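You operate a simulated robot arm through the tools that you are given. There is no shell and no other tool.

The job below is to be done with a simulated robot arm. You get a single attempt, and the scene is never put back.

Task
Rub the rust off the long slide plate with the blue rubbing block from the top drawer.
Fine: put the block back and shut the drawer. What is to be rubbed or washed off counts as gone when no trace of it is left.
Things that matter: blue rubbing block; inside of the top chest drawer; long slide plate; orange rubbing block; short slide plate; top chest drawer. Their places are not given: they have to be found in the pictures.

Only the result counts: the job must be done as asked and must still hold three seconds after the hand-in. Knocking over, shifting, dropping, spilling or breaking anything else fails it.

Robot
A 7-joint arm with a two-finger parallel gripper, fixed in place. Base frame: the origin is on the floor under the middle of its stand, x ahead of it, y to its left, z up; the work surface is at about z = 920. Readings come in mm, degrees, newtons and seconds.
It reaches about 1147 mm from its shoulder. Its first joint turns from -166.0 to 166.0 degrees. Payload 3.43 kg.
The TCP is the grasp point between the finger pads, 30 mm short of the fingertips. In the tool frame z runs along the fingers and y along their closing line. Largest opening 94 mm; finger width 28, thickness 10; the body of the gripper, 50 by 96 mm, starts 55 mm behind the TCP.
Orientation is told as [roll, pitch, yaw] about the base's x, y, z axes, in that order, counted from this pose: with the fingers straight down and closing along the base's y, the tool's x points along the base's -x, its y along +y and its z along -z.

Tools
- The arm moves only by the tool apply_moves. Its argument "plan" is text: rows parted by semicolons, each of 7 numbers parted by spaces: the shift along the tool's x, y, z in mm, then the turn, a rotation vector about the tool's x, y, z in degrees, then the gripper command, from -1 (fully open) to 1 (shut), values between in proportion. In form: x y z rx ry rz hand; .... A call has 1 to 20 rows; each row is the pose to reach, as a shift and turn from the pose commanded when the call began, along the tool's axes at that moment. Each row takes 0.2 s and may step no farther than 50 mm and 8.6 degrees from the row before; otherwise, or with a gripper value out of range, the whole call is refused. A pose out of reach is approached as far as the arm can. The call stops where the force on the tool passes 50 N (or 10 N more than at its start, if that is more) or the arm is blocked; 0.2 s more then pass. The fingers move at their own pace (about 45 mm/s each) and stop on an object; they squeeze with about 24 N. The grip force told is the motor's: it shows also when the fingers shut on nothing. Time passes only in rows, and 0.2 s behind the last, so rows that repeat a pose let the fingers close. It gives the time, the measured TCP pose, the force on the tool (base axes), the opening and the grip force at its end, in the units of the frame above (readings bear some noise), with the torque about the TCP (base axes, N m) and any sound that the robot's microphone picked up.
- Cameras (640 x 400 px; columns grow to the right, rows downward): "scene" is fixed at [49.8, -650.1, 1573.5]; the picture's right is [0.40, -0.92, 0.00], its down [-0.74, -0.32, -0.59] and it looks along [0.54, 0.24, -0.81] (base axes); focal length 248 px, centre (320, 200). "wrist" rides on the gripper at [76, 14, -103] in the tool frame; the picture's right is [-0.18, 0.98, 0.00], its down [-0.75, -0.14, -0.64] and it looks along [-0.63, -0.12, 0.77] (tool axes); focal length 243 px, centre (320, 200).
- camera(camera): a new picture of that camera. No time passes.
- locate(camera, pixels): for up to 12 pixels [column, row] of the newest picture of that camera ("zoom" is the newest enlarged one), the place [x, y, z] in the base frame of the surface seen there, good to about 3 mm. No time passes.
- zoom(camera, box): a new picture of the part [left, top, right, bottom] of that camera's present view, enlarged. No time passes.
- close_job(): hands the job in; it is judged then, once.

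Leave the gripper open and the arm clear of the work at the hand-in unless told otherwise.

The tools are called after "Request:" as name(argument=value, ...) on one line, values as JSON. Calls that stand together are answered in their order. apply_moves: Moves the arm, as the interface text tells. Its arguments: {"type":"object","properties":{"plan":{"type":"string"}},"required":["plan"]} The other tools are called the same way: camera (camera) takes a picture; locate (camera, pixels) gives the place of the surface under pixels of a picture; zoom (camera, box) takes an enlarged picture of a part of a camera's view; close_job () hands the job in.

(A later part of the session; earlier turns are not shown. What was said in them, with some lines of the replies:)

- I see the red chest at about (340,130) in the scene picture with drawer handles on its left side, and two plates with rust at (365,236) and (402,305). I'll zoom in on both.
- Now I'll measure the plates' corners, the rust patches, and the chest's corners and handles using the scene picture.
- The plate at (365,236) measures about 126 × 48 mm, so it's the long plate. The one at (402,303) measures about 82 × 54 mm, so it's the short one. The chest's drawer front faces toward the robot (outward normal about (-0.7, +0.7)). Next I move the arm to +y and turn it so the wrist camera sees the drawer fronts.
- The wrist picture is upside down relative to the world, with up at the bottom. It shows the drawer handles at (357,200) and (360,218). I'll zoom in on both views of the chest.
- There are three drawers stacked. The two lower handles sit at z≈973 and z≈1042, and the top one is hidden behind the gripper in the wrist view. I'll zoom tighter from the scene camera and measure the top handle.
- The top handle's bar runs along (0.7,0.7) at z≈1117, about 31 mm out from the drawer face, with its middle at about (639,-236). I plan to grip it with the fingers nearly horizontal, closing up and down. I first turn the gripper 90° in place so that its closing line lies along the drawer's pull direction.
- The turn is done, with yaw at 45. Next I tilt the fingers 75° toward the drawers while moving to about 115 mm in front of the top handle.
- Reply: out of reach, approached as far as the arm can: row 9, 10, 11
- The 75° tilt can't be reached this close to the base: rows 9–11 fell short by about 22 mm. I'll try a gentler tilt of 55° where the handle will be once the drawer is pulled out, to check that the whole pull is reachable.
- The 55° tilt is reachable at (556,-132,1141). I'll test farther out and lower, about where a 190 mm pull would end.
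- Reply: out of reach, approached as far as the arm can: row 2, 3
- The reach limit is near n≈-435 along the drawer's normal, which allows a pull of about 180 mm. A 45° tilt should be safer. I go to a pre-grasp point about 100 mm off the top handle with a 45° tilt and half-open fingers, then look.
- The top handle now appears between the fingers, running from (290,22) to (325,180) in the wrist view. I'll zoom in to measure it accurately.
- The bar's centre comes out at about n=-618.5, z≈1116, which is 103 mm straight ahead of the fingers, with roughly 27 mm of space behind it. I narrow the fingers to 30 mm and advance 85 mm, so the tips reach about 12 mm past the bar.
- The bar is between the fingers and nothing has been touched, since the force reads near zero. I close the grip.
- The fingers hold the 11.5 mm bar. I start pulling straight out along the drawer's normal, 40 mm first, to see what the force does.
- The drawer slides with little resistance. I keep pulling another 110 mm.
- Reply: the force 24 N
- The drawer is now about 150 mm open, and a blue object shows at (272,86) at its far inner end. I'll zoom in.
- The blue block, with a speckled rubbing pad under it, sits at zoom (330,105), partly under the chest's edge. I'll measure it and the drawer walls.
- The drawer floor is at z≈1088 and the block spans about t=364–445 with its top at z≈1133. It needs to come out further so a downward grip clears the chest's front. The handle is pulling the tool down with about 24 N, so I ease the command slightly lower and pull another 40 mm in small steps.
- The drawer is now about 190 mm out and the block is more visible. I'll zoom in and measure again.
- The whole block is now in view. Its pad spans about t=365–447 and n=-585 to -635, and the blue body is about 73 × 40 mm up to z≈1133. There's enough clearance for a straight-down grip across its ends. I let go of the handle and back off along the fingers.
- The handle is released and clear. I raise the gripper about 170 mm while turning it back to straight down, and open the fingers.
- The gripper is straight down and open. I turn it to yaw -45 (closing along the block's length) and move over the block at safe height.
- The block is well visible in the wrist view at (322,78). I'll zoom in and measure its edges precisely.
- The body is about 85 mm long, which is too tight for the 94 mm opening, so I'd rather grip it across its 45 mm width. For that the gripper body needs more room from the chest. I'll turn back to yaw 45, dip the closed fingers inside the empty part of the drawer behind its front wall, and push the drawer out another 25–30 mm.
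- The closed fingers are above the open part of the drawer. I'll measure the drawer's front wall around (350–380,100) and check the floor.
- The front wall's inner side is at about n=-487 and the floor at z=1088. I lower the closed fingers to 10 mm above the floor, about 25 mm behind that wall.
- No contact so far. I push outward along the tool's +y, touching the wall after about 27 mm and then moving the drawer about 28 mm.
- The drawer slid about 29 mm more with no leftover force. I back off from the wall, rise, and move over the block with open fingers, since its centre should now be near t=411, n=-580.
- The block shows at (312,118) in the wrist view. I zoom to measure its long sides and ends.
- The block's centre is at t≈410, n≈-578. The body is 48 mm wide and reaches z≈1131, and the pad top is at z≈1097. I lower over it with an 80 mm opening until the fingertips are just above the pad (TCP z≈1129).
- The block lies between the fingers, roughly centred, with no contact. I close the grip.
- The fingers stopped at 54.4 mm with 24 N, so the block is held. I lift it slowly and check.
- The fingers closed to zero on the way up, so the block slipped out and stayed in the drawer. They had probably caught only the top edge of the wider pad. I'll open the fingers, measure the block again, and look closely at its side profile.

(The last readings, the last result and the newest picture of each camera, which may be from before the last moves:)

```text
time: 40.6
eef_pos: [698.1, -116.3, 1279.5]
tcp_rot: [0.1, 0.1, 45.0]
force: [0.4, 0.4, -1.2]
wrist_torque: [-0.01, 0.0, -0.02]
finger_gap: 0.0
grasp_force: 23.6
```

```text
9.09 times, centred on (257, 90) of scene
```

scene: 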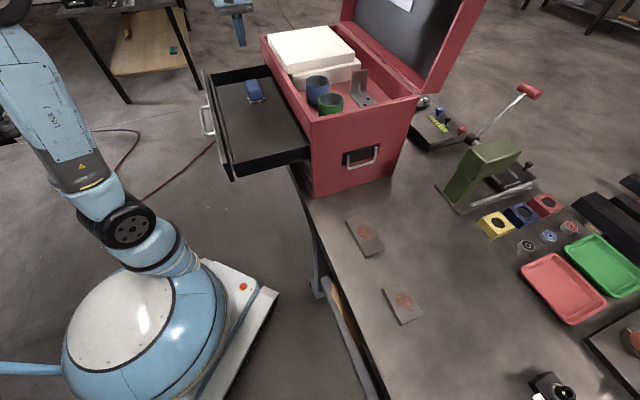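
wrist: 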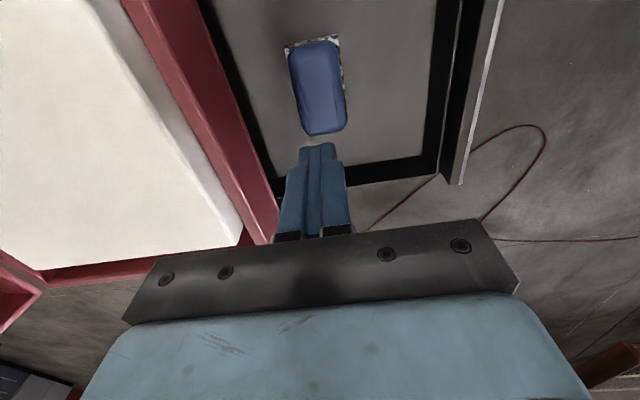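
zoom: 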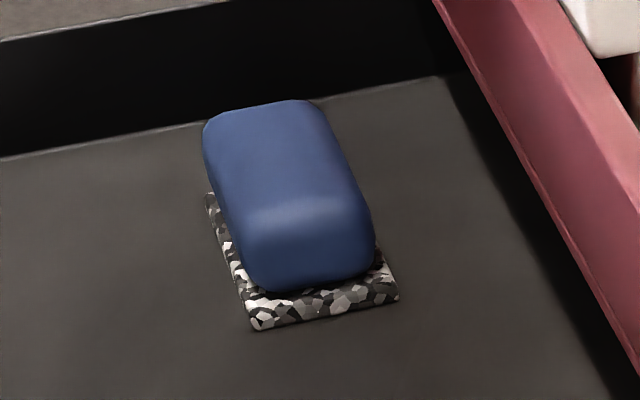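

This close view shows a thin pad, wider than the pillow-shaped blue body. I'll measure the heights of the pad and the body's sides.

Request:
locate(camera="zoom", pixels=[[254, 318], [394, 293], [252, 327], [398, 299], [320, 312], [320, 295], [310, 275], [240, 240], [222, 180], [300, 220], [365, 220], [215, 200]])

Request:
locate(camera="wrist", pixels=[[287, 45], [336, 35], [346, 119], [292, 60], [301, 100], [340, 70], [344, 90], [318, 80], [307, 130], [340, 125], [288, 55], [325, 132]])

```text
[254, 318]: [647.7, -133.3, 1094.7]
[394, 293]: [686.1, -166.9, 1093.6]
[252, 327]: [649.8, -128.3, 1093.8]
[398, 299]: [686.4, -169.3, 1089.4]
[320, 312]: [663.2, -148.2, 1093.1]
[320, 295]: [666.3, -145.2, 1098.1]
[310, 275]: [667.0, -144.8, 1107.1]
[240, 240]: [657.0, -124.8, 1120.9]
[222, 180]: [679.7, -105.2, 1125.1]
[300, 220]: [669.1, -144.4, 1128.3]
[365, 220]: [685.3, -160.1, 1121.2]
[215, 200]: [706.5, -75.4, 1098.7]
```

```text
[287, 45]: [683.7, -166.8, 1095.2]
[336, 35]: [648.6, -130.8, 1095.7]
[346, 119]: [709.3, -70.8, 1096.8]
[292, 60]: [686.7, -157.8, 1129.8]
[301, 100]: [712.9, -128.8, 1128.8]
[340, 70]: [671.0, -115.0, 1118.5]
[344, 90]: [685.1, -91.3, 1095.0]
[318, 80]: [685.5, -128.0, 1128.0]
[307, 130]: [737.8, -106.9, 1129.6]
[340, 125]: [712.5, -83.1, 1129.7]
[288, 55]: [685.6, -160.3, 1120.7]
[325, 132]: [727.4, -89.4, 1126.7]
```

The pad's top is at z≈1096 and the body bulges at mid-height around z≈1114, so my fingertips had been right at the pad's top edge. I'll open and go down again slightly higher (TCP z≈1132, tips at 1102) so that the fingers close on the blue body itself.

Request:
apply_moves(plan="0 0 0 0 0 0 0; 0 0 0 0 0 0 -0.7; 0 0 20 0 0 0 -0.7; 0 0 55 0 0 0 -0.7; 0 0 90 0 0 0 -0.7; 0 0 120 0 0 0 -0.7; 0 0 138 0 0 0 -0.7; 0 0 147 0 0 0 -0.7; 0 0 147 0 0 0 -0.7; 0 0 147 0 0 0 0; 0 0 147 0 0 0 0.5; 0 0 147 0 0 0 1; 0 0 147 0 0 0 1; 0 0 147 0 0 0 1")

Request:
zoom(camera="wrist", box=[200, 50, 460, 240])

```text
time: 43.6
eef_pos: [698.7, -117.6, 1132.1]
tcp_rot: [-0.1, 0.0, 45.0]
force: [-0.1, 0.0, 0.3]
wrist_torque: [0.01, 0.02, 0.02]
finger_gap: 54.1
grasp_force: 24.4
```

```text
2.11 times, centred on (330, 145) of wrist
```

zoom: 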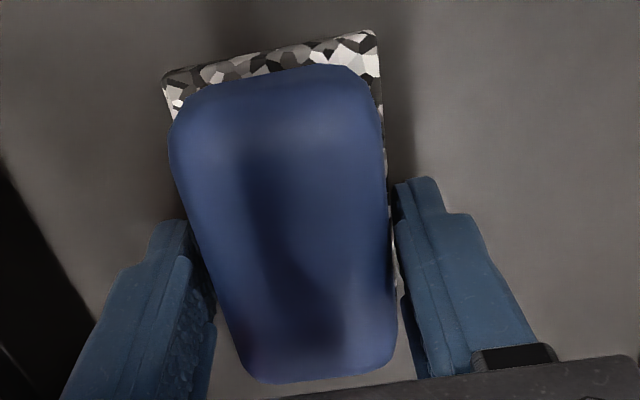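

The gap is again 54 mm even at this height, so the fingers hold the rounded body near its top, above its widest point, and that's why it slipped. I'll open and go down as low as the floor allows (TCP z≈1120, tips at 1090), then grip below the bulge.

Request:
apply_moves(plan="0 0 0 0 0 0 0; 0 0 0 0 0 0 -0.5; 0 0 0 0 0 0 -0.5; 0 0 4 0 0 0 -0.5; 0 0 8 0 0 0 -0.5; 0 0 11 0 0 0 -0.5; 0 0 12 0 0 0 -0.5; 0 0 12 0 0 0 0; 0 0 12 0 0 0 0.5; 0 0 12 0 0 0 1; 0 0 12 0 0 0 1; 0 0 12 0 0 0 1")

```text
time: 46.2
eef_pos: [700.6, -117.8, 1120.0]
tcp_rot: [0.0, 0.0, 44.9]
force: [-0.5, -0.4, 0.3]
wrist_torque: [-0.01, -0.08, 0.02]
finger_gap: 55.7
grasp_force: 24.1
```

The gap is now 55.7 mm, so the grip is lower and wider on the body. I lift very slowly by 12 mm and check whether it holds.

Request:
apply_moves(plan="0 0 -1 0 0 0 1; 0 0 -2 0 0 0 1; 0 0 -4 0 0 0 1; 0 0 -6 0 0 0 1; 0 0 -9 0 0 0 1; 0 0 -12 0 0 0 1; 0 0 -12 0 0 0 1")

Request:
camera(camera="wrist")

Request:
zoom(camera="scene", box=[215, 55, 295, 115])

```text
time: 47.8
eef_pos: [699.1, -116.8, 1132.9]
tcp_rot: [-0.1, 0.0, 45.0]
force: [-0.4, 0.0, -1.9]
wrist_torque: [-0.01, -0.01, 0.02]
finger_gap: 55.6
grasp_force: 23.5
```

```text
taken
```

wrist: 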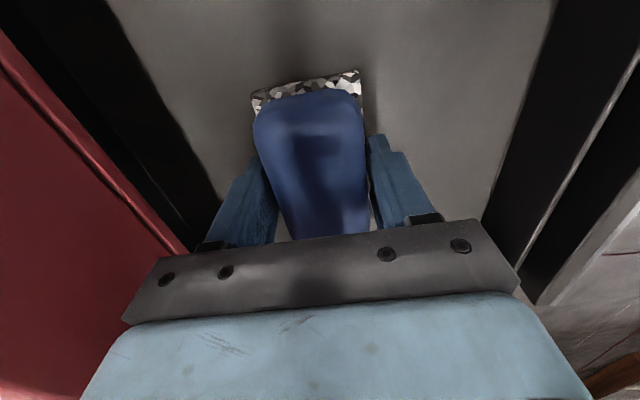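

```text
6.67 times, centred on (255, 85) of scene
```

zoom: 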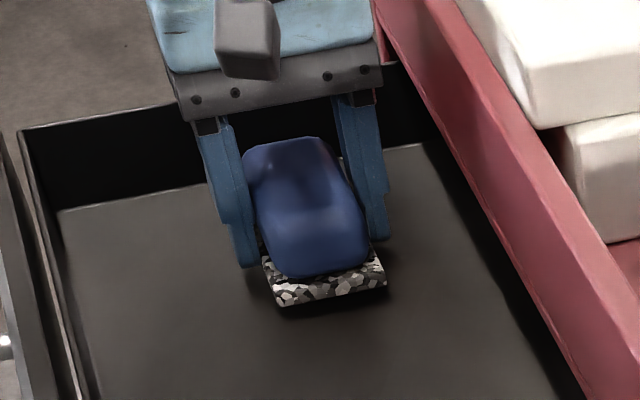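

The block is in the grip now, with 55.6 mm gap and a shadow beneath it in the scene zoom at (330,300). I raise it gently to clear the drawer.

Request:
apply_moves(plan="0 0 -8 0 0 0 1; 0 0 -18 0 0 0 1; 0 0 -30 0 0 0 1; 0 0 -44 0 0 0 1; 0 0 -60 0 0 0 1; 0 0 -78 0 0 0 1; 0 0 -96 0 0 0 1; 0 0 -114 0 0 0 1; 0 0 -132 0 0 0 1; 0 0 -145 0 0 0 1; 0 0 -150 0 0 0 1; 0 0 -150 0 0 0 1")

Request:
camera(camera="wrist")

Request:
camera(camera="scene")

```text
time: 50.4
eef_pos: [698.7, -117.3, 1281.6]
tcp_rot: [0.0, 0.0, 45.0]
force: [0.1, -0.4, -1.3]
wrist_torque: [0.01, 0.03, -0.01]
finger_gap: 55.6
grasp_force: 24.2
```

```text
taken
```

wrist: 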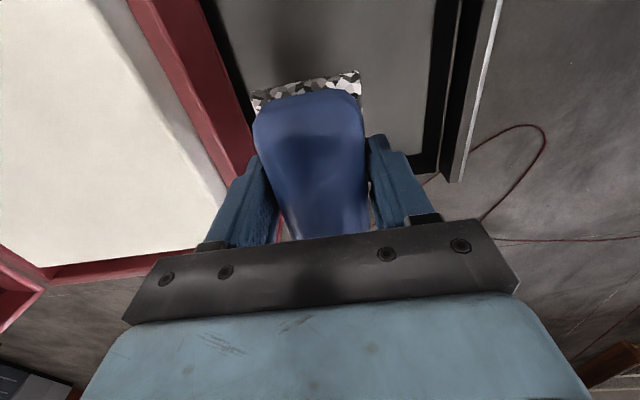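

```text
taken
```

scene: 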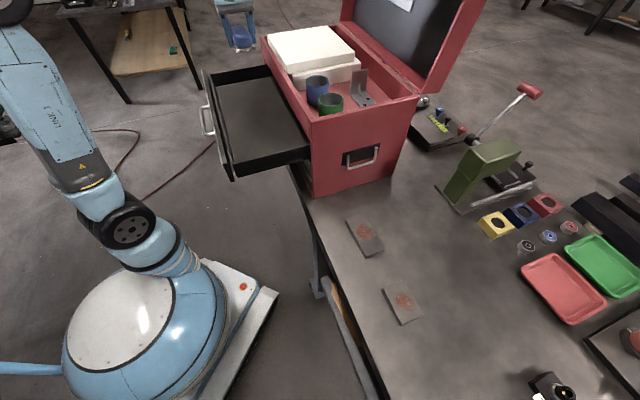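

The block is held firmly at 55.6 mm. Before travelling I'll re-measure the long plate precisely in an enlarged scene view.

Request:
zoom(camera="scene", box=[335, 205, 395, 265])

```text
6.67 times, centred on (365, 235) of scene
```

zoom: 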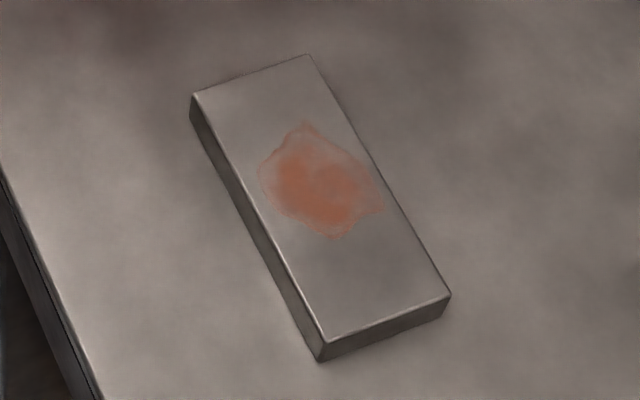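

Request:
locate(camera="zoom", pixels=[[193, 95], [306, 56], [448, 296], [325, 340], [305, 122], [382, 208], [337, 240], [260, 178], [290, 215], [365, 165], [320, 360], [310, 280]])

```text
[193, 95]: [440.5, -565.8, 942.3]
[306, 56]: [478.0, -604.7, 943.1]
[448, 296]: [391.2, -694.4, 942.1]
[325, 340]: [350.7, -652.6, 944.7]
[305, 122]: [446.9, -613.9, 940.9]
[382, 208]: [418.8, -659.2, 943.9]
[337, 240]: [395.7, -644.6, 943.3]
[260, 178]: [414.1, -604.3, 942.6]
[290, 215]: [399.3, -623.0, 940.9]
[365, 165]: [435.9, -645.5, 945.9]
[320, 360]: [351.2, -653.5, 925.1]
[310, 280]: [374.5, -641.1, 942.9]
```

The plate's top is at z≈943. It spans t=-214…-89 and n=-710…-767, aligned with the block's current heading. The rust spans about t=-178…-118, n=-720…-765. I carry the block around the chest's near corner at safe height, in two legs.

Request:
apply_moves(plan="15 2 0 0 0 0 1; 45 5 0 0 0 0 1; 75 9 0 0 0 0 1; 105 12 0 0 0 0 1; 136 16 0 0 0 0 1; 167 20 0 0 0 0 1; 198 24 0 0 0 0 1; 229 27 0 0 0 0 1; 260 31 0 0 0 0 1; 290 35 0 0 0 0 1; 311 37 0 0 0 0 1; 311 37 0 0 0 0 1")

```text
time: 53.0
eef_pos: [451.7, -311.3, 1282.5]
tcp_rot: [0.1, 0.0, 45.1]
force: [0.4, 1.2, -1.6]
wrist_torque: [0.0, 0.02, 0.01]
finger_gap: 55.4
grasp_force: 24.1
```

The first leg is done and the block is still held. The second leg goes to above the long plate.

Request:
apply_moves(plan="12 -10 0 0 0 0 1; 36 -29 0 0 0 0 1; 60 -49 0 0 0 0 1; 84 -69 0 0 0 0 1; 108 -88 0 0 0 0 1; 132 -108 0 0 0 0 1; 156 -128 0 0 0 0 1; 180 -147 0 0 0 0 1; 204 -167 0 0 0 0 1; 230 -188 0 0 0 0 1; 247 -202 0 0 0 0 1; 247 -202 0 0 0 0 1")

Request:
camera(camera="scene")

Request:
camera(camera="wrist")

```text
time: 55.6
eef_pos: [420.5, -627.9, 1283.2]
tcp_rot: [0.0, 0.0, 45.1]
force: [-0.4, 0.3, -1.3]
wrist_torque: [-0.02, 0.01, -0.01]
finger_gap: 55.4
grasp_force: 23.7
```

```text
taken
```

scene: 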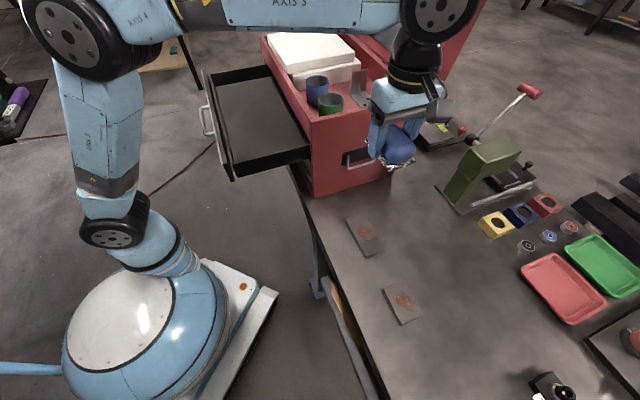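

```text
taken
```

wrist: 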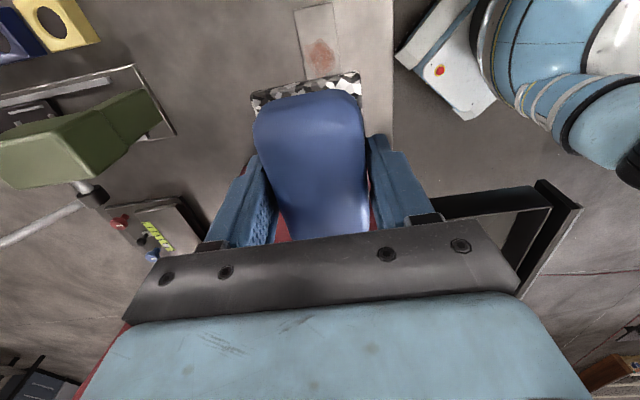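

The arm reaches here, and the block hangs over the plate at t≈-147, n≈-741. I lower it to about 15 mm above the plate.

Request:
apply_moves(plan="0 0 20 0 0 0 1; 0 0 55 0 0 0 1; 0 0 90 0 0 0 1; 0 0 125 0 0 0 1; 0 0 160 0 0 0 1; 0 0 195 0 0 0 1; 0 0 230 0 0 0 1; 0 0 260 0 0 0 1; 0 0 280 0 0 0 1; 0 0 290 0 0 0 1; 0 0 290 0 0 0 1")

Request:
zoom(camera="scene", box=[320, 180, 420, 280])

Request:
camera(camera="wrist")

```text
time: 58.0
eef_pos: [419.5, -628.5, 991.4]
tcp_rot: [0.0, -0.1, 45.0]
force: [0.3, -0.3, -1.3]
wrist_torque: [-0.02, -0.02, -0.03]
finger_gap: 55.5
grasp_force: 23.9
```

```text
4.00 times, centred on (370, 230) of scene
```

zoom: 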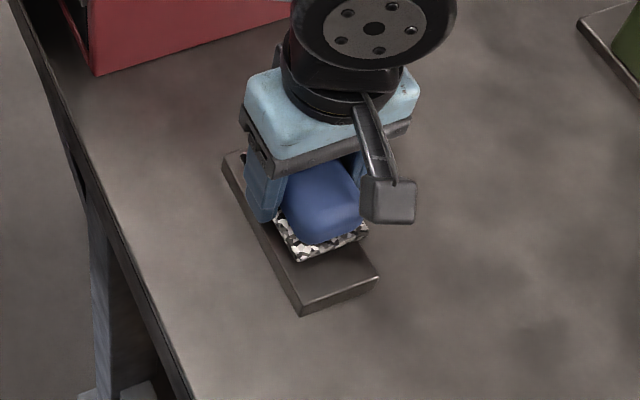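

```text
taken
```

wrist: 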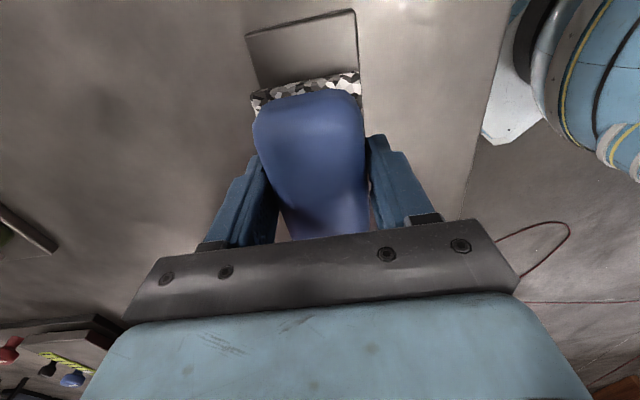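

The block is aligned with the plate and hovers above it. I lower gently in small steps to find contact, which I expect near TCP z≈975.

Request:
apply_moves(plan="0 0 6 0 0 0 1; 0 0 10 0 0 0 1; 0 0 12 0 0 0 1; 0 0 13 0 0 0 1; 0 0 14 0 0 0 1; 0 0 14 0 0 0 1")

```text
time: 59.4
eef_pos: [420.2, -627.9, 977.7]
tcp_rot: [0.1, 0.0, 45.0]
force: [0.1, -0.5, -0.5]
wrist_torque: [0.02, 0.01, 0.01]
finger_gap: 55.4
grasp_force: 23.4
```

Request:
apply_moves(plan="0 0 1 0 0 0 1; 0 0 2 0 0 0 1; 0 0 3 0 0 0 1; 0 0 3 0 0 0 1")

```text
time: 60.4
eef_pos: [420.7, -628.4, 974.5]
tcp_rot: [0.0, -0.1, 45.0]
force: [-0.1, 0.0, -2.1]
wrist_torque: [-0.04, 0.01, 0.0]
finger_gap: 55.4
grasp_force: 23.8
```

No contact yet at TCP z=974.5, with the force still showing only the block's weight. I continue down in 0.5–1 mm steps.

Request:
apply_moves(plan="0 0 1 0 0 0 1; 0 0 1.5 0 0 0 1; 0 0 2 0 0 0 1; 0 0 2 0 0 0 1")

```text
time: 61.4
eef_pos: [420.3, -628.4, 972.5]
tcp_rot: [0.0, 0.0, 45.0]
force: [0.9, 0.3, 3.9]
wrist_torque: [0.14, -0.02, 0.04]
finger_gap: 55.3
grasp_force: 24.0
```

Contact is made, with about 5 N net at z=972.5. I press slightly more and do a first short rub along the plate's length, then read the force.

Request:
apply_moves(plan="0 0 0.6 0 0 0 1; 5 0 0.6 0 0 0 1; 10 0 0.6 0 0 0 1; 5 0 0.6 0 0 0 1; 0 0 0.6 0 0 0 1; -5 0 0.6 0 0 0 1; -10 0 0.6 0 0 0 1; -5 0 0.6 0 0 0 1; 0 0 0.6 0 0 0 1")

Request:
zoom(camera="scene", box=[320, 180, 420, 280])

```text
time: 63.4
eef_pos: [421.2, -627.8, 972.5]
tcp_rot: [0.0, 0.1, 45.0]
force: [4.3, 3.8, 13.5]
wrist_torque: [0.33, -0.3, -0.1]
finger_gap: 55.5
grasp_force: 23.8
```

```text
4.00 times, centred on (370, 230) of scene
```

zoom: 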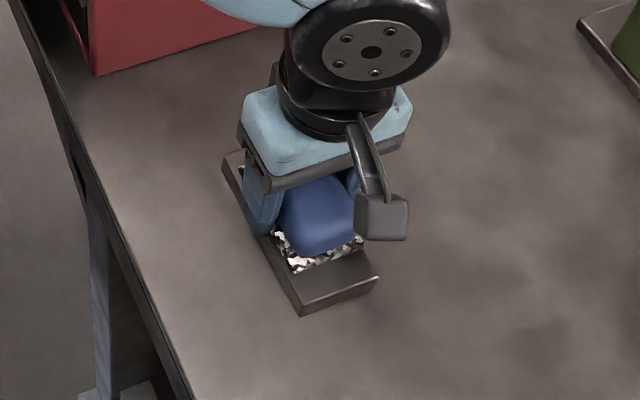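

The plate's corners at zoom (380,278) and (300,316) haven't moved, and the press is about 13 N with about 6 N drag. I continue with wider strokes.

Request:
apply_moves(plan="8 0 0 0 0 0 1; 16 0 0 0 0 0 1; 20 0 0 0 0 0 1; 12 0 0 0 0 0 1; 4 0 0 0 0 0 1; -4 0 0 0 0 0 1; -12 0 0 0 0 0 1; -20 0 0 0 0 0 1; -12 0 0 0 0 0 1; -4 0 0 0 0 0 1; 4 0 0 0 0 0 1; 12 0 0 0 0 0 1; 20 0 0 0 0 0 1; 12 0 0 0 0 0 1; 4 0 0 0 0 0 1; -4 0 0 0 0 0 1; -12 0 0 0 0 0 1; -20 0 0 0 0 0 1; -10 0 0 0 0 0 1; 0 0 0 0 0 0 1")

Request:
zoom(camera="scene", box=[320, 180, 420, 280])

```text
time: 67.6
eef_pos: [419.3, -627.2, 972.5]
tcp_rot: [0.1, 0.0, 45.0]
force: [0.2, 2.2, 9.3]
wrist_torque: [0.11, -0.15, -0.12]
finger_gap: 55.5
grasp_force: 23.9
```

```text
4.00 times, centred on (370, 230) of scene
```

zoom: 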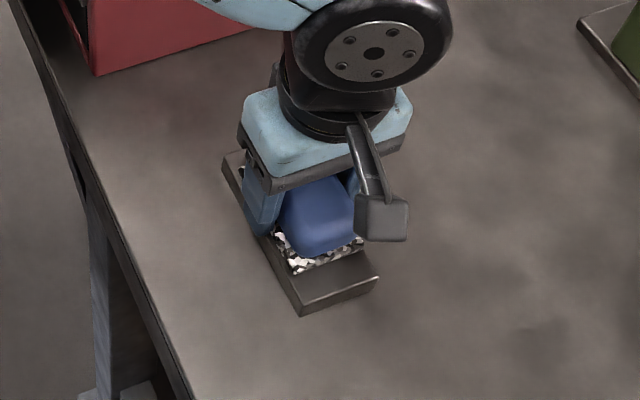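

The plate is still in place. I add strokes shifted a little to either side so the edges of the rust are covered too.

Request:
apply_moves(plan="4 -3 0 0 0 0 1; 10 -6 0 0 0 0 1; 18 -6 0 0 0 0 1; 10 -6 0 0 0 0 1; 2 -6 0 0 0 0 1; -6 -6 0 0 0 0 1; -14 -6 0 0 0 0 1; -20 -6 0 0 0 0 1; -12 -6 0 0 0 0 1; -4 -6 0 0 0 0 1; 0 -2 0 0 0 0 1; 6 3 0 0 0 0 1; 14 5 0 0 0 0 1; 20 5 0 0 0 0 1; 12 5 0 0 0 0 1; 4 5 0 0 0 0 1; -4 5 0 0 0 0 1; -12 5 0 0 0 0 1; -20 5 0 0 0 0 1; -10 2 0 0 0 0 1")

```text
time: 71.8
eef_pos: [425.7, -620.4, 972.5]
tcp_rot: [0.0, 0.0, 45.0]
force: [0.3, 0.8, -1.5]
wrist_torque: [0.0, -0.03, 0.04]
finger_gap: 55.7
grasp_force: 24.2
```

At the end of that pass the contact force had gone (-1.5 N is just the weight), so the block has crept up slightly in the grip. I lift 150 mm and look at the plate.

Request:
apply_moves(plan="0 0 -5 0 0 0 1; 0 0 -15 0 0 0 1; 0 0 -35 0 0 0 1; 0 0 -60 0 0 0 1; 0 0 -90 0 0 0 1; 0 0 -120 0 0 0 1; 0 0 -150 0 0 0 1; 0 0 -150 0 0 0 1")

Request:
camera(camera="scene")

Request:
zoom(camera="scene", box=[335, 205, 395, 265])

Request:
camera(camera="wrist")

```text
time: 73.6
eef_pos: [426.4, -618.8, 1122.8]
tcp_rot: [0.0, 0.0, 45.0]
force: [-0.1, -0.1, -1.4]
wrist_torque: [0.01, 0.0, -0.02]
finger_gap: 55.6
grasp_force: 24.1
```

```text
taken
```

scene: 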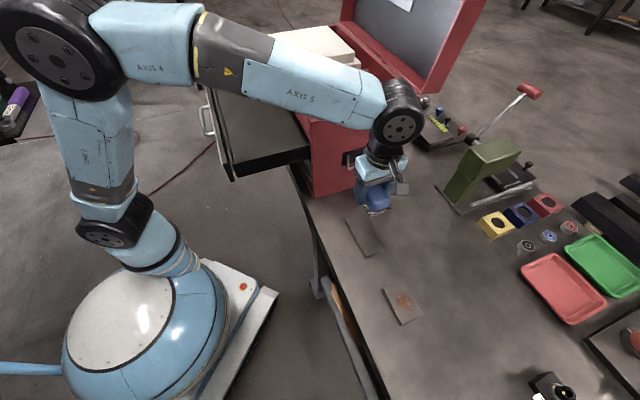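

```text
6.67 times, centred on (365, 235) of scene
```

zoom: 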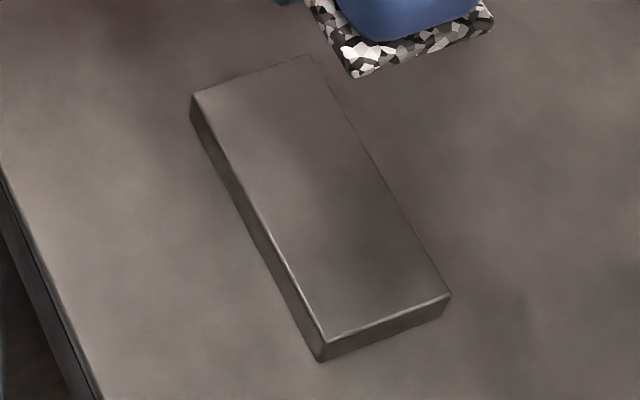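

```text
taken
```

wrist: 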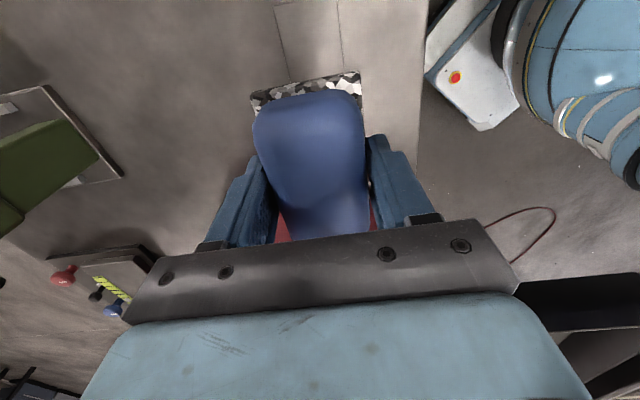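

The plate looks clean and hasn't moved, with corners at (193,95), (306,56), (448,296) and (325,340) as before. I zoom closer to check for any remaining trace.

Request:
zoom(camera="scene", box=[343, 210, 373, 240])

Request:
zoom(camera="scene", box=[355, 222, 387, 254])

```text
13.33 times, centred on (358, 225) of scene
```

zoom: 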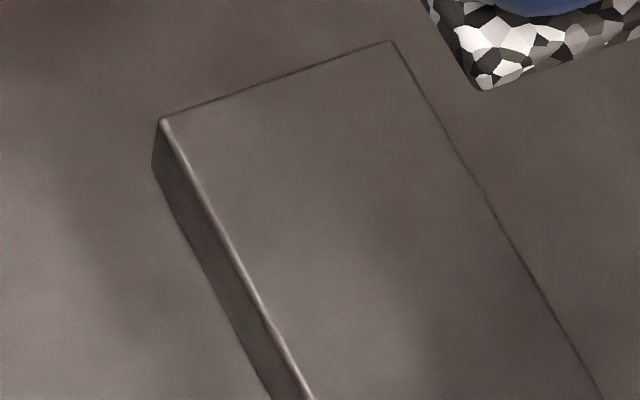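

```text
12.50 times, centred on (371, 238) of scene
```

zoom: 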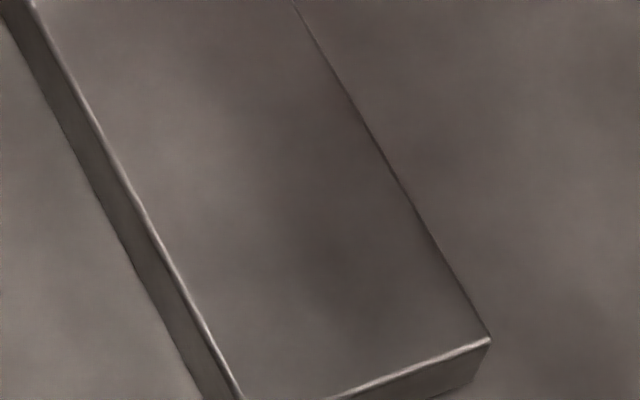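

No trace remains in either close view. I raise the block to travel height and go back along the same route, first to the point in front of the chest.

Request:
apply_moves(plan="0 0 -20 0 0 0 1; 0 0 -50 0 0 0 1; 0 0 -85 0 0 0 1; 0 0 -120 0 0 0 1; 0 0 -150 0 0 0 1; -10 9 -160 0 0 0 1; -32 27 -160 0 0 0 1; -56 47 -160 0 0 0 1; -80 68 -160 0 0 0 1; -104 88 -160 0 0 0 1; -128 108 -160 0 0 0 1; -152 129 -160 0 0 0 1; -176 149 -160 0 0 0 1; -200 169 -160 0 0 0 1; -222 188 -160 0 0 0 1; -235.5 199.5 -160 0 0 0 1; -235.5 199.5 -160 0 0 0 1")

Request:
zoom(camera="scene", box=[335, 205, 395, 265])

Request:
camera(camera="scene")

```text
time: 77.2
eef_pos: [451.7, -310.9, 1281.2]
tcp_rot: [0.0, 0.0, 45.0]
force: [-0.9, -1.1, -1.0]
wrist_torque: [0.0, 0.04, 0.01]
finger_gap: 55.7
grasp_force: 23.9
```

```text
6.67 times, centred on (365, 235) of scene
```

zoom: 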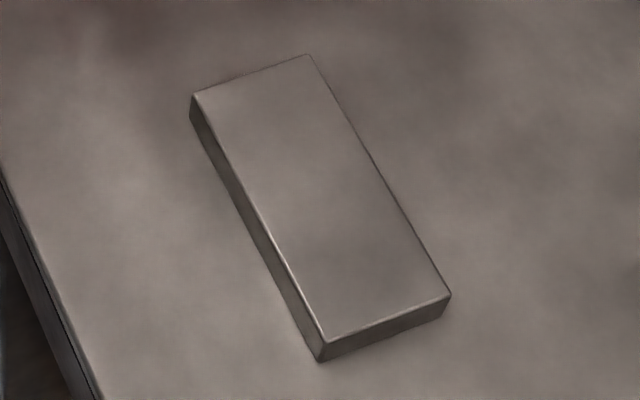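

```text
taken
```

scene: 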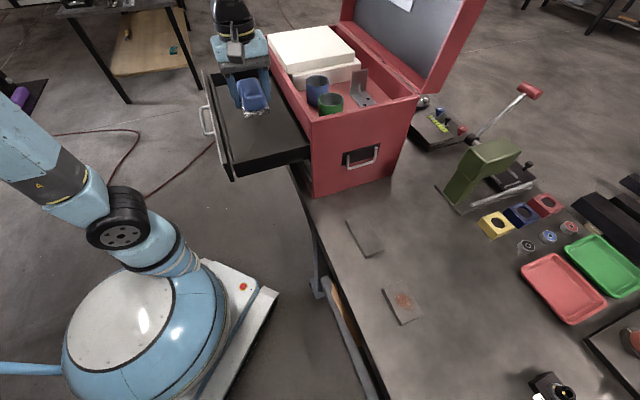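

The plate is clean in full light. Next I move back over the block's original spot in the drawer.

Request:
apply_moves(plan="-15 -2 0 0 0 0 1; -45 -5 0 0 0 0 1; -75 -9 0 0 0 0 1; -105 -12 0 0 0 0 1; -136 -16 0 0 0 0 1; -167 -20 0 0 0 0 1; -198 -24 0 0 0 0 1; -229 -27 0 0 0 0 1; -260 -31 0 0 0 0 1; -290 -35 0 0 0 0 1; -311 -37 0 0 0 0 1; -311 -37 0 0 0 0 1")

Request:
camera(camera="scene")

```text
time: 79.8
eef_pos: [698.6, -118.5, 1281.5]
tcp_rot: [0.0, 0.0, 45.0]
force: [0.4, -0.3, -2.2]
wrist_torque: [0.02, 0.02, -0.02]
finger_gap: 55.2
grasp_force: 23.7
```

```text
taken
```

scene: 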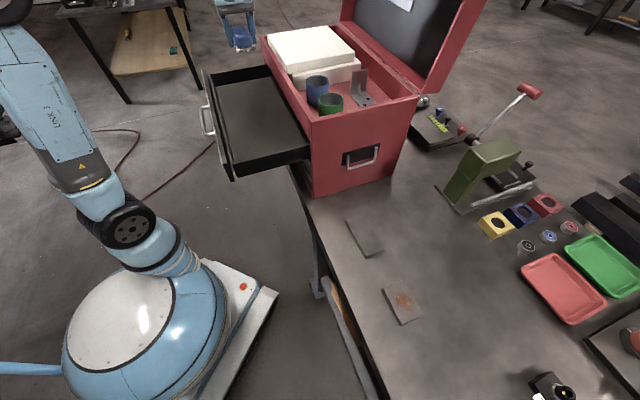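

The drawer hasn't moved. I lower the block, slowing for the last few millimetres to the drawer floor.

Request:
apply_moves(plan="0 0 20 0 0 0 1; 0 0 50 0 0 0 1; 0 0 80 0 0 0 1; 0 0 110 0 0 0 1; 0 0 135 0 0 0 1; 0 0 150 0 0 0 1; 0 0 156 0 0 0 1; 0 0 158 0 0 0 1; 0 0 159.5 0 0 0 1; 0 0 159.5 0 0 0 1")

```text
time: 82.0
eef_pos: [698.0, -117.7, 1123.7]
tcp_rot: [0.0, 0.0, 45.0]
force: [-0.6, 0.3, -1.3]
wrist_torque: [-0.01, 0.06, -0.03]
finger_gap: 55.4
grasp_force: 24.5
```

Request:
apply_moves(plan="0 0 1 0 0 0 1; 0 0 2 0 0 0 1; 0 0 3 0 0 0 1; 0 0 3 0 0 0 1")

```text
time: 83.0
eef_pos: [698.9, -118.6, 1119.9]
tcp_rot: [-0.1, 0.1, 45.1]
force: [0.3, -0.2, -1.6]
wrist_torque: [0.01, -0.01, -0.01]
finger_gap: 55.6
grasp_force: 24.5
```

Still free at z=1119.9. I go down one more millimetre, then open; any remaining drop is at most a millimetre or two.

Request:
apply_moves(plan="0 0 1 0 0 0 1; 0 0 1 0 0 0 1; 0 0 1 0 0 0 0; 0 0 1 0 0 0 -0.5; 0 0 1 0 0 0 -0.6; 0 0 1 0 0 0 -0.6")

Request:
camera(camera="wrist")

```text
time: 84.4
eef_pos: [699.1, -118.1, 1119.4]
tcp_rot: [0.0, 0.1, 45.0]
force: [0.1, -1.1, 0.3]
wrist_torque: [-0.06, -0.01, 0.03]
finger_gap: 75.4
grasp_force: 0.0
```

```text
taken
```

wrist: 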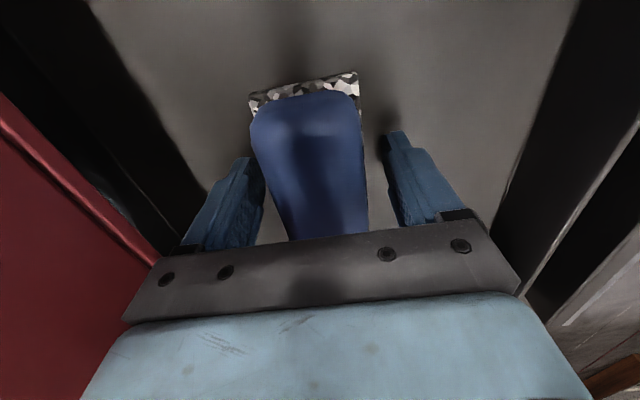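

The block is released and stands free between the fingers. I lift straight up out of the drawer.

Request:
apply_moves(plan="0 0 -5 0 0 0 -0.6; 0 0 -15 0 0 0 -0.6; 0 0 -40 0 0 0 -0.6; 0 0 -75 0 0 0 -0.6; 0 0 -110 0 0 0 -0.6; 0 0 -145 0 0 0 -0.6; 0 0 -180 0 0 0 -0.6; 0 0 -205 0 0 0 -0.6; 0 0 -205 0 0 0 -0.6")

Request:
camera(camera="scene")

Request:
camera(camera="wrist")

```text
time: 86.4
eef_pos: [697.7, -117.4, 1323.1]
tcp_rot: [0.0, 0.0, 45.0]
force: [0.3, 0.0, -0.4]
wrist_torque: [-0.05, -0.04, -0.04]
finger_gap: 75.2
grasp_force: 0.0
```

```text
taken
```

scene: 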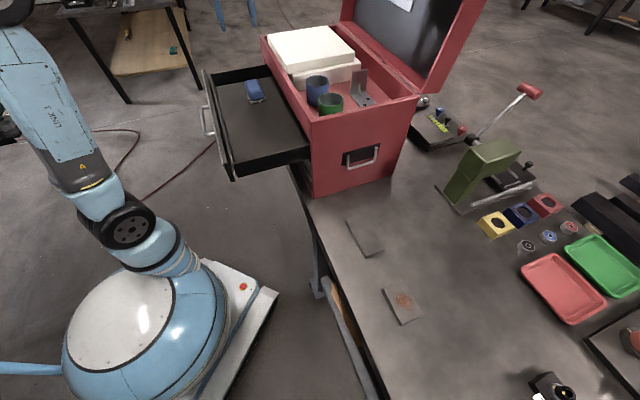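

```text
taken
```

wrist: 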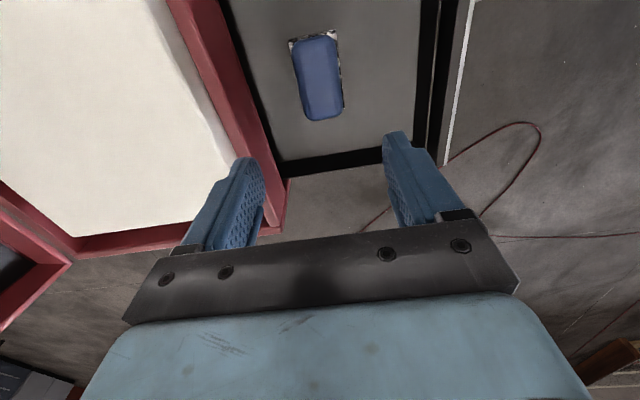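

The block is back in the drawer at its old spot. To shut the drawer I'll push the handle bar with the closed fingers. I turn to yaw -45 (slim side toward the chest) and move out in front of the handle at height.

Request:
apply_moves(plan="10 18 0 0 0 7.5 0; 20 36 0 0 0 15 0.5; 30 54 0 0 0 22.5 1; 41 72 0 0 0 30 1; 51 90 0 0 0 37.5 1; 61 108 0 0 0 45 1; 71 126 0 0 0 52.5 1; 81 144 0 0 0 60 1; 91 162 0 0 0 67.5 1; 102 180 0 0 0 75 1; 112 198 0 0 0 82.5 1; 122 216 0 0 0 90 1; 122 216 0 0 0 90 1")

Request:
camera(camera="wrist")

Request:
zoom(camera="scene", box=[190, 50, 310, 190])

```text
time: 89.2
eef_pos: [458.0, -51.4, 1324.2]
tcp_rot: [0.0, 0.0, -45.1]
force: [-0.4, 0.7, -0.6]
wrist_torque: [-0.02, 0.0, -0.01]
finger_gap: 0.2
grasp_force: 24.0
```

```text
taken
```

wrist: 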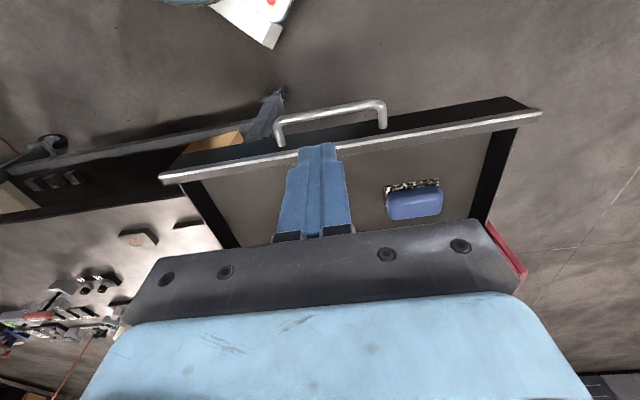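

```text
2.86 times, centred on (250, 120) of scene
```

zoom: 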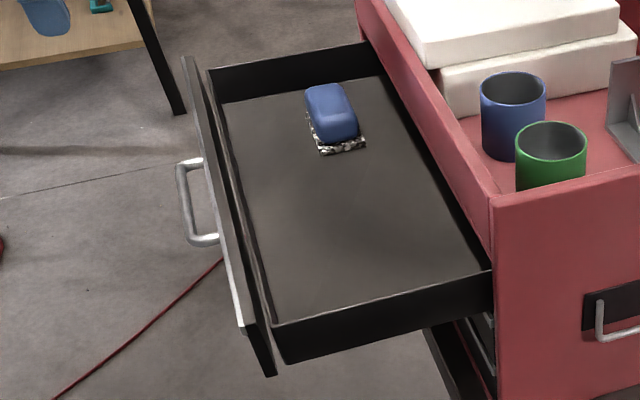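

I'll measure the handle bar's present place in the wrist view, where it runs from (280,122) to (378,105).

Request:
locate(camera="wrist", pixels=[[283, 121], [300, 118], [330, 111], [350, 107], [370, 104], [382, 122], [281, 142], [350, 112], [413, 205], [540, 111], [163, 178]])

```text
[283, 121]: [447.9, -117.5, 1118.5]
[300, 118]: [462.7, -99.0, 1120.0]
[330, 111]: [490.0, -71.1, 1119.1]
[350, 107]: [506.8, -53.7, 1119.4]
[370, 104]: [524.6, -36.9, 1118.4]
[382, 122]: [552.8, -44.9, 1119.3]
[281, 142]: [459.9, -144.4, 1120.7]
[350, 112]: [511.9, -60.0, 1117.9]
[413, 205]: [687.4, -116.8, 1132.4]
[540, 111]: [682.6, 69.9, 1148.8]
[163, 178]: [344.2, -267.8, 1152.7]
```

The bar's outer side is at n≈-396 and the fingers are at n≈-360, centred on it. I lower to TCP z≈1130, with tips about 16 mm below the bar's centre.

Request:
apply_moves(plan="0 0 30 0 0 0 1; 0 0 65 0 0 0 1; 0 0 100 0 0 0 1; 0 0 135 0 0 0 1; 0 0 165 0 0 0 1; 0 0 185 0 0 0 1; 0 0 194 0 0 0 1; 0 0 194 0 0 0 1")

```text
time: 91.0
eef_pos: [458.7, -51.6, 1129.1]
tcp_rot: [-0.1, -0.1, -44.9]
force: [-0.1, -0.8, -0.1]
wrist_torque: [0.03, 0.0, -0.02]
finger_gap: 0.0
grasp_force: 23.9
```

Clear so far. I push inward along the tool's -x, touching the bar after about 20 mm and then sliding the drawer at a steady slow pace.

Request:
apply_moves(plan="-8 0 0 0 0 0 1; -15 0 0 0 0 0 1; -19 0 0 0 0 0 1; -23 0 0 0 0 0 1; -28 0 0 0 0 0 1; -35 0 0 0 0 0 1; -43 0 0 0 0 0 1; -52 0 0 0 0 0 1; -61 0 0 0 0 0 1; -70 0 0 0 0 0 1; -79 0 0 0 0 0 1; -88 0 0 0 0 0 1; -97 0 0 0 0 0 1; -106 0 0 0 0 0 1; -115 0 0 0 0 0 1; -124 0 0 0 0 0 1; -131 0 0 0 0 0 1; -136 0 0 0 0 0 1")

Request:
camera(camera="scene")

```text
time: 94.8
eef_pos: [555.6, -147.9, 1131.1]
tcp_rot: [0.0, 0.0, -45.0]
force: [0.4, 0.0, 0.0]
wrist_torque: [0.04, -0.05, 0.04]
finger_gap: 0.0
grasp_force: 24.4
```

```text
taken
```

scene: 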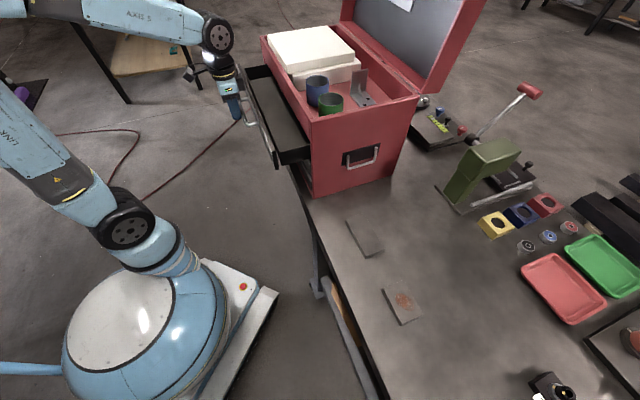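

The drawer slides in smoothly, with about 100 mm to go. I continue, slowing near the end.

Request:
apply_moves(plan="-6 0 0 0 0 0 1; -14 0 0 0 0 0 1; -23 0 0 0 0 0 1; -32 0 0 0 0 0 1; -41 0 0 0 0 0 1; -50 0 0 0 0 0 1; -59 0 0 0 0 0 1; -68 0 0 0 0 0 1; -76 0 0 0 0 0 1; -82 0 0 0 0 0 1; -87 0 0 0 0 0 1; -91 0 0 0 0 0 1; -94 0 0 0 0 0 1; -96 0 0 0 0 0 1; -96 0 0 0 0 0 1")

Request:
zoom(camera="scene", box=[220, 40, 340, 190])

```text
time: 98.0
eef_pos: [623.2, -215.1, 1130.0]
tcp_rot: [0.0, 0.1, -44.9]
force: [0.5, 0.2, 0.1]
wrist_torque: [-0.02, 0.0, 0.0]
finger_gap: 0.0
grasp_force: 24.1
```

```text
2.67 times, centred on (280, 115) of scene
```

zoom: 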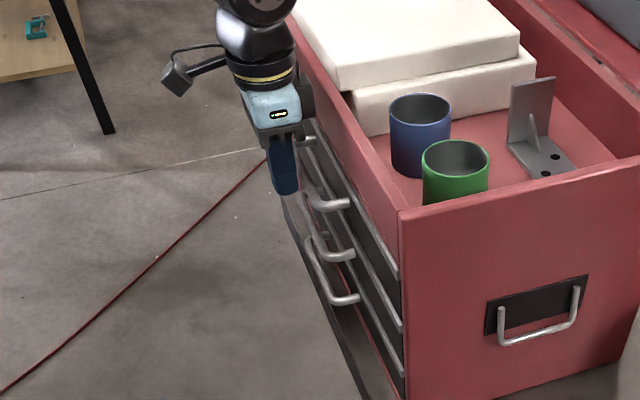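

The drawer is almost shut, with a few millimetres left. I push in 1 mm steps while watching for the stop.

Request:
apply_moves(plan="-1.5 0 0 0 0 0 1; -3 0 0 0 0 0 1; -4 0 0 0 0 0 1; -5 0 0 0 0 0 1; -6 0 0 0 0 0 1; -6 0 0 0 0 0 1")

```text
time: 99.4
eef_pos: [627.2, -219.0, 1129.5]
tcp_rot: [0.0, 0.0, -44.9]
force: [-11.4, 11.2, -3.0]
wrist_torque: [0.3, 0.08, 0.0]
finger_gap: 0.1
grasp_force: 24.2
```

The reaction is about 16 N outward at n≈-598, which matches the drawer's original shut place. I back off and check by measuring.

Request:
apply_moves(plan="5 0 0 0 0 0 1; 15 0 0 0 0 0 1; 30 0 0 0 0 0 1; 50 0 0 0 0 0 1; 80 0 0 0 0 0 1; 80 0 -40 0 0 0 1; 80 0 -80 0 0 0 1; 80 0 -120 0 0 0 0; 80 0 -160 0 0 0 -1; 80 0 -190 0 0 0 -1; 80 0 -190 0 0 0 -1")

Request:
zoom(camera="scene", box=[255, 60, 345, 180])

```text
time: 101.8
eef_pos: [569.5, -162.6, 1320.8]
tcp_rot: [0.0, 0.0, -44.9]
force: [0.0, -0.1, 0.3]
wrist_torque: [0.0, -0.02, 0.03]
finger_gap: 85.2
grasp_force: 0.1
```

```text
3.33 times, centred on (300, 120) of scene
```

zoom: 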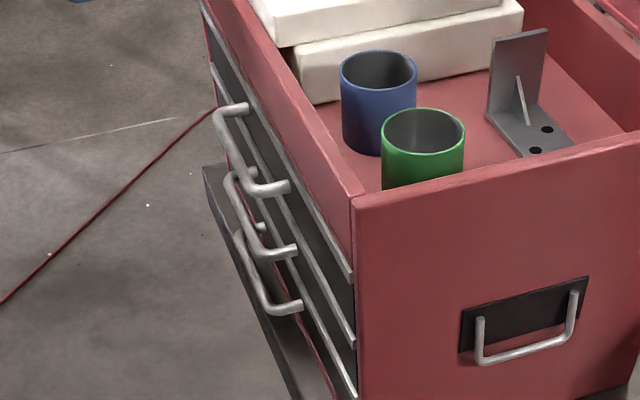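

This view matches the one from before opening. I'll measure the same pixels and compare them with the first readings.

Request:
locate(camera="zoom", pixels=[[216, 120], [228, 145], [240, 168], [251, 188], [272, 188], [285, 185], [240, 106], [260, 120], [320, 250], [351, 275], [356, 200], [480, 350]])

Request:
camera(camera="scene")

Request:
camera(camera="wrist")

```text
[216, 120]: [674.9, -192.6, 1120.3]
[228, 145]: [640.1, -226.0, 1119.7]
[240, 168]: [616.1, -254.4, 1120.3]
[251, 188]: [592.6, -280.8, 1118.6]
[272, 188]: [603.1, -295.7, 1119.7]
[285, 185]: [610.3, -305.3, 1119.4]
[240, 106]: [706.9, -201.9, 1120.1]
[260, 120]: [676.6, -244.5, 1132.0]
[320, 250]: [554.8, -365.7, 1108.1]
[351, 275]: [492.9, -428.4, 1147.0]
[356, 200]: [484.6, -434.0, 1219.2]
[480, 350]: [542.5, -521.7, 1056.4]
```

```text
taken
```

scene: 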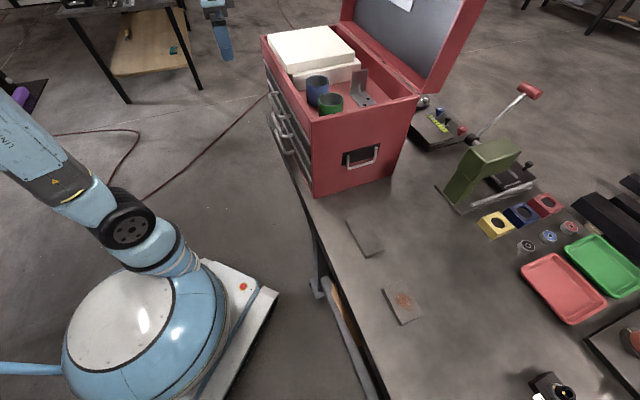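

```text
taken
```

wrist: 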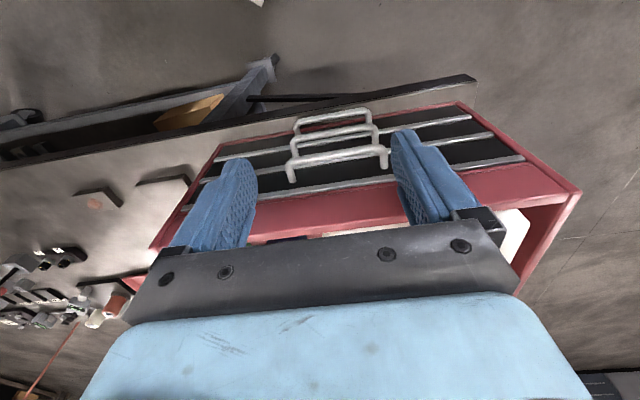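

The readings match the originals within noise. I do a last check that the top drawer front sits flush with the lower two and that the plate is clean.

Request:
zoom(camera="wrist", box=[200, 90, 540, 240])

Request:
zoom(camera="scene", box=[340, 207, 390, 262])

```text
1.88 times, centred on (370, 165) of wrist
```

zoom: 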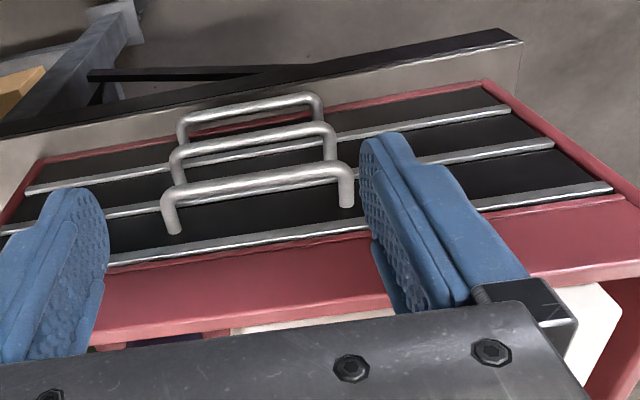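

```text
7.27 times, centred on (365, 234) of scene
```

zoom: 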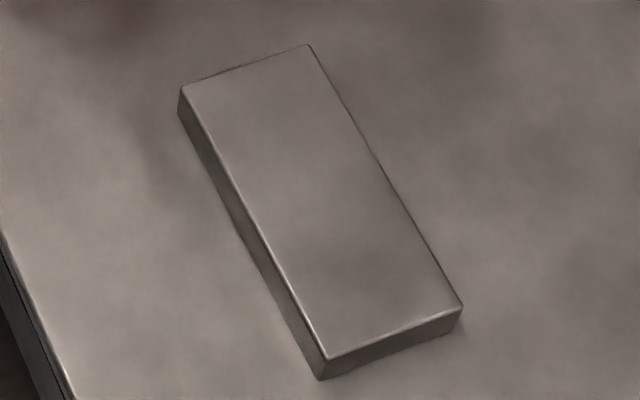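

All three drawer fronts are flush, the top drawer is shut, and the long plate is clean and unmoved. I move the arm a bit further from the chest with the gripper fully open.

Request:
apply_moves(plan="30 0 0 0 0 0 -1; 60 0 0 0 0 0 -1; 90 0 0 0 0 0 -1; 120 0 0 0 0 0 -1; 120 0 0 0 0 0 -1; 120 0 0 0 0 0 -1")

Request:
camera(camera="scene")

```text
time: 103.2
eef_pos: [485.5, -79.1, 1319.8]
tcp_rot: [0.0, 0.0, -45.1]
force: [-0.4, 0.3, -0.4]
wrist_torque: [-0.01, 0.03, 0.02]
finger_gap: 93.9
grasp_force: 0.2
```

```text
taken
```

scene: 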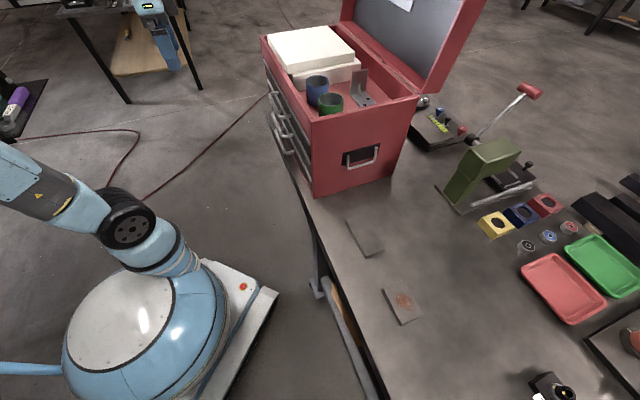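

The long plate is free of rust, the block is back in the top drawer, the drawer is shut, and the open gripper is clear. I hand the job in.

Request:
close_job()

```text
The job is handed in.
```

The rust is off the long slide plate. The blue rubbing block is back at its old spot in the top drawer, and the drawer is shut.

- **Long plate:** close-up pictures showed no trace of rust after rubbing. The plate's corners are where they were before, so it didn't shift.
- **Block:** my first grip slipped and left the block standing in the drawer. A lower grip held it for the rest of the job.
- **Drawer:** its front sits flush with the two below it, and the handle measures within a few millimetres of its starting place.
- **Everything else:** I didn't touch the short plate. I never saw the orange block, and nothing else looked moved in the final picture.

The arm ended clear of the work with the gripper fully open. The job is handed in, but no verdict came back.
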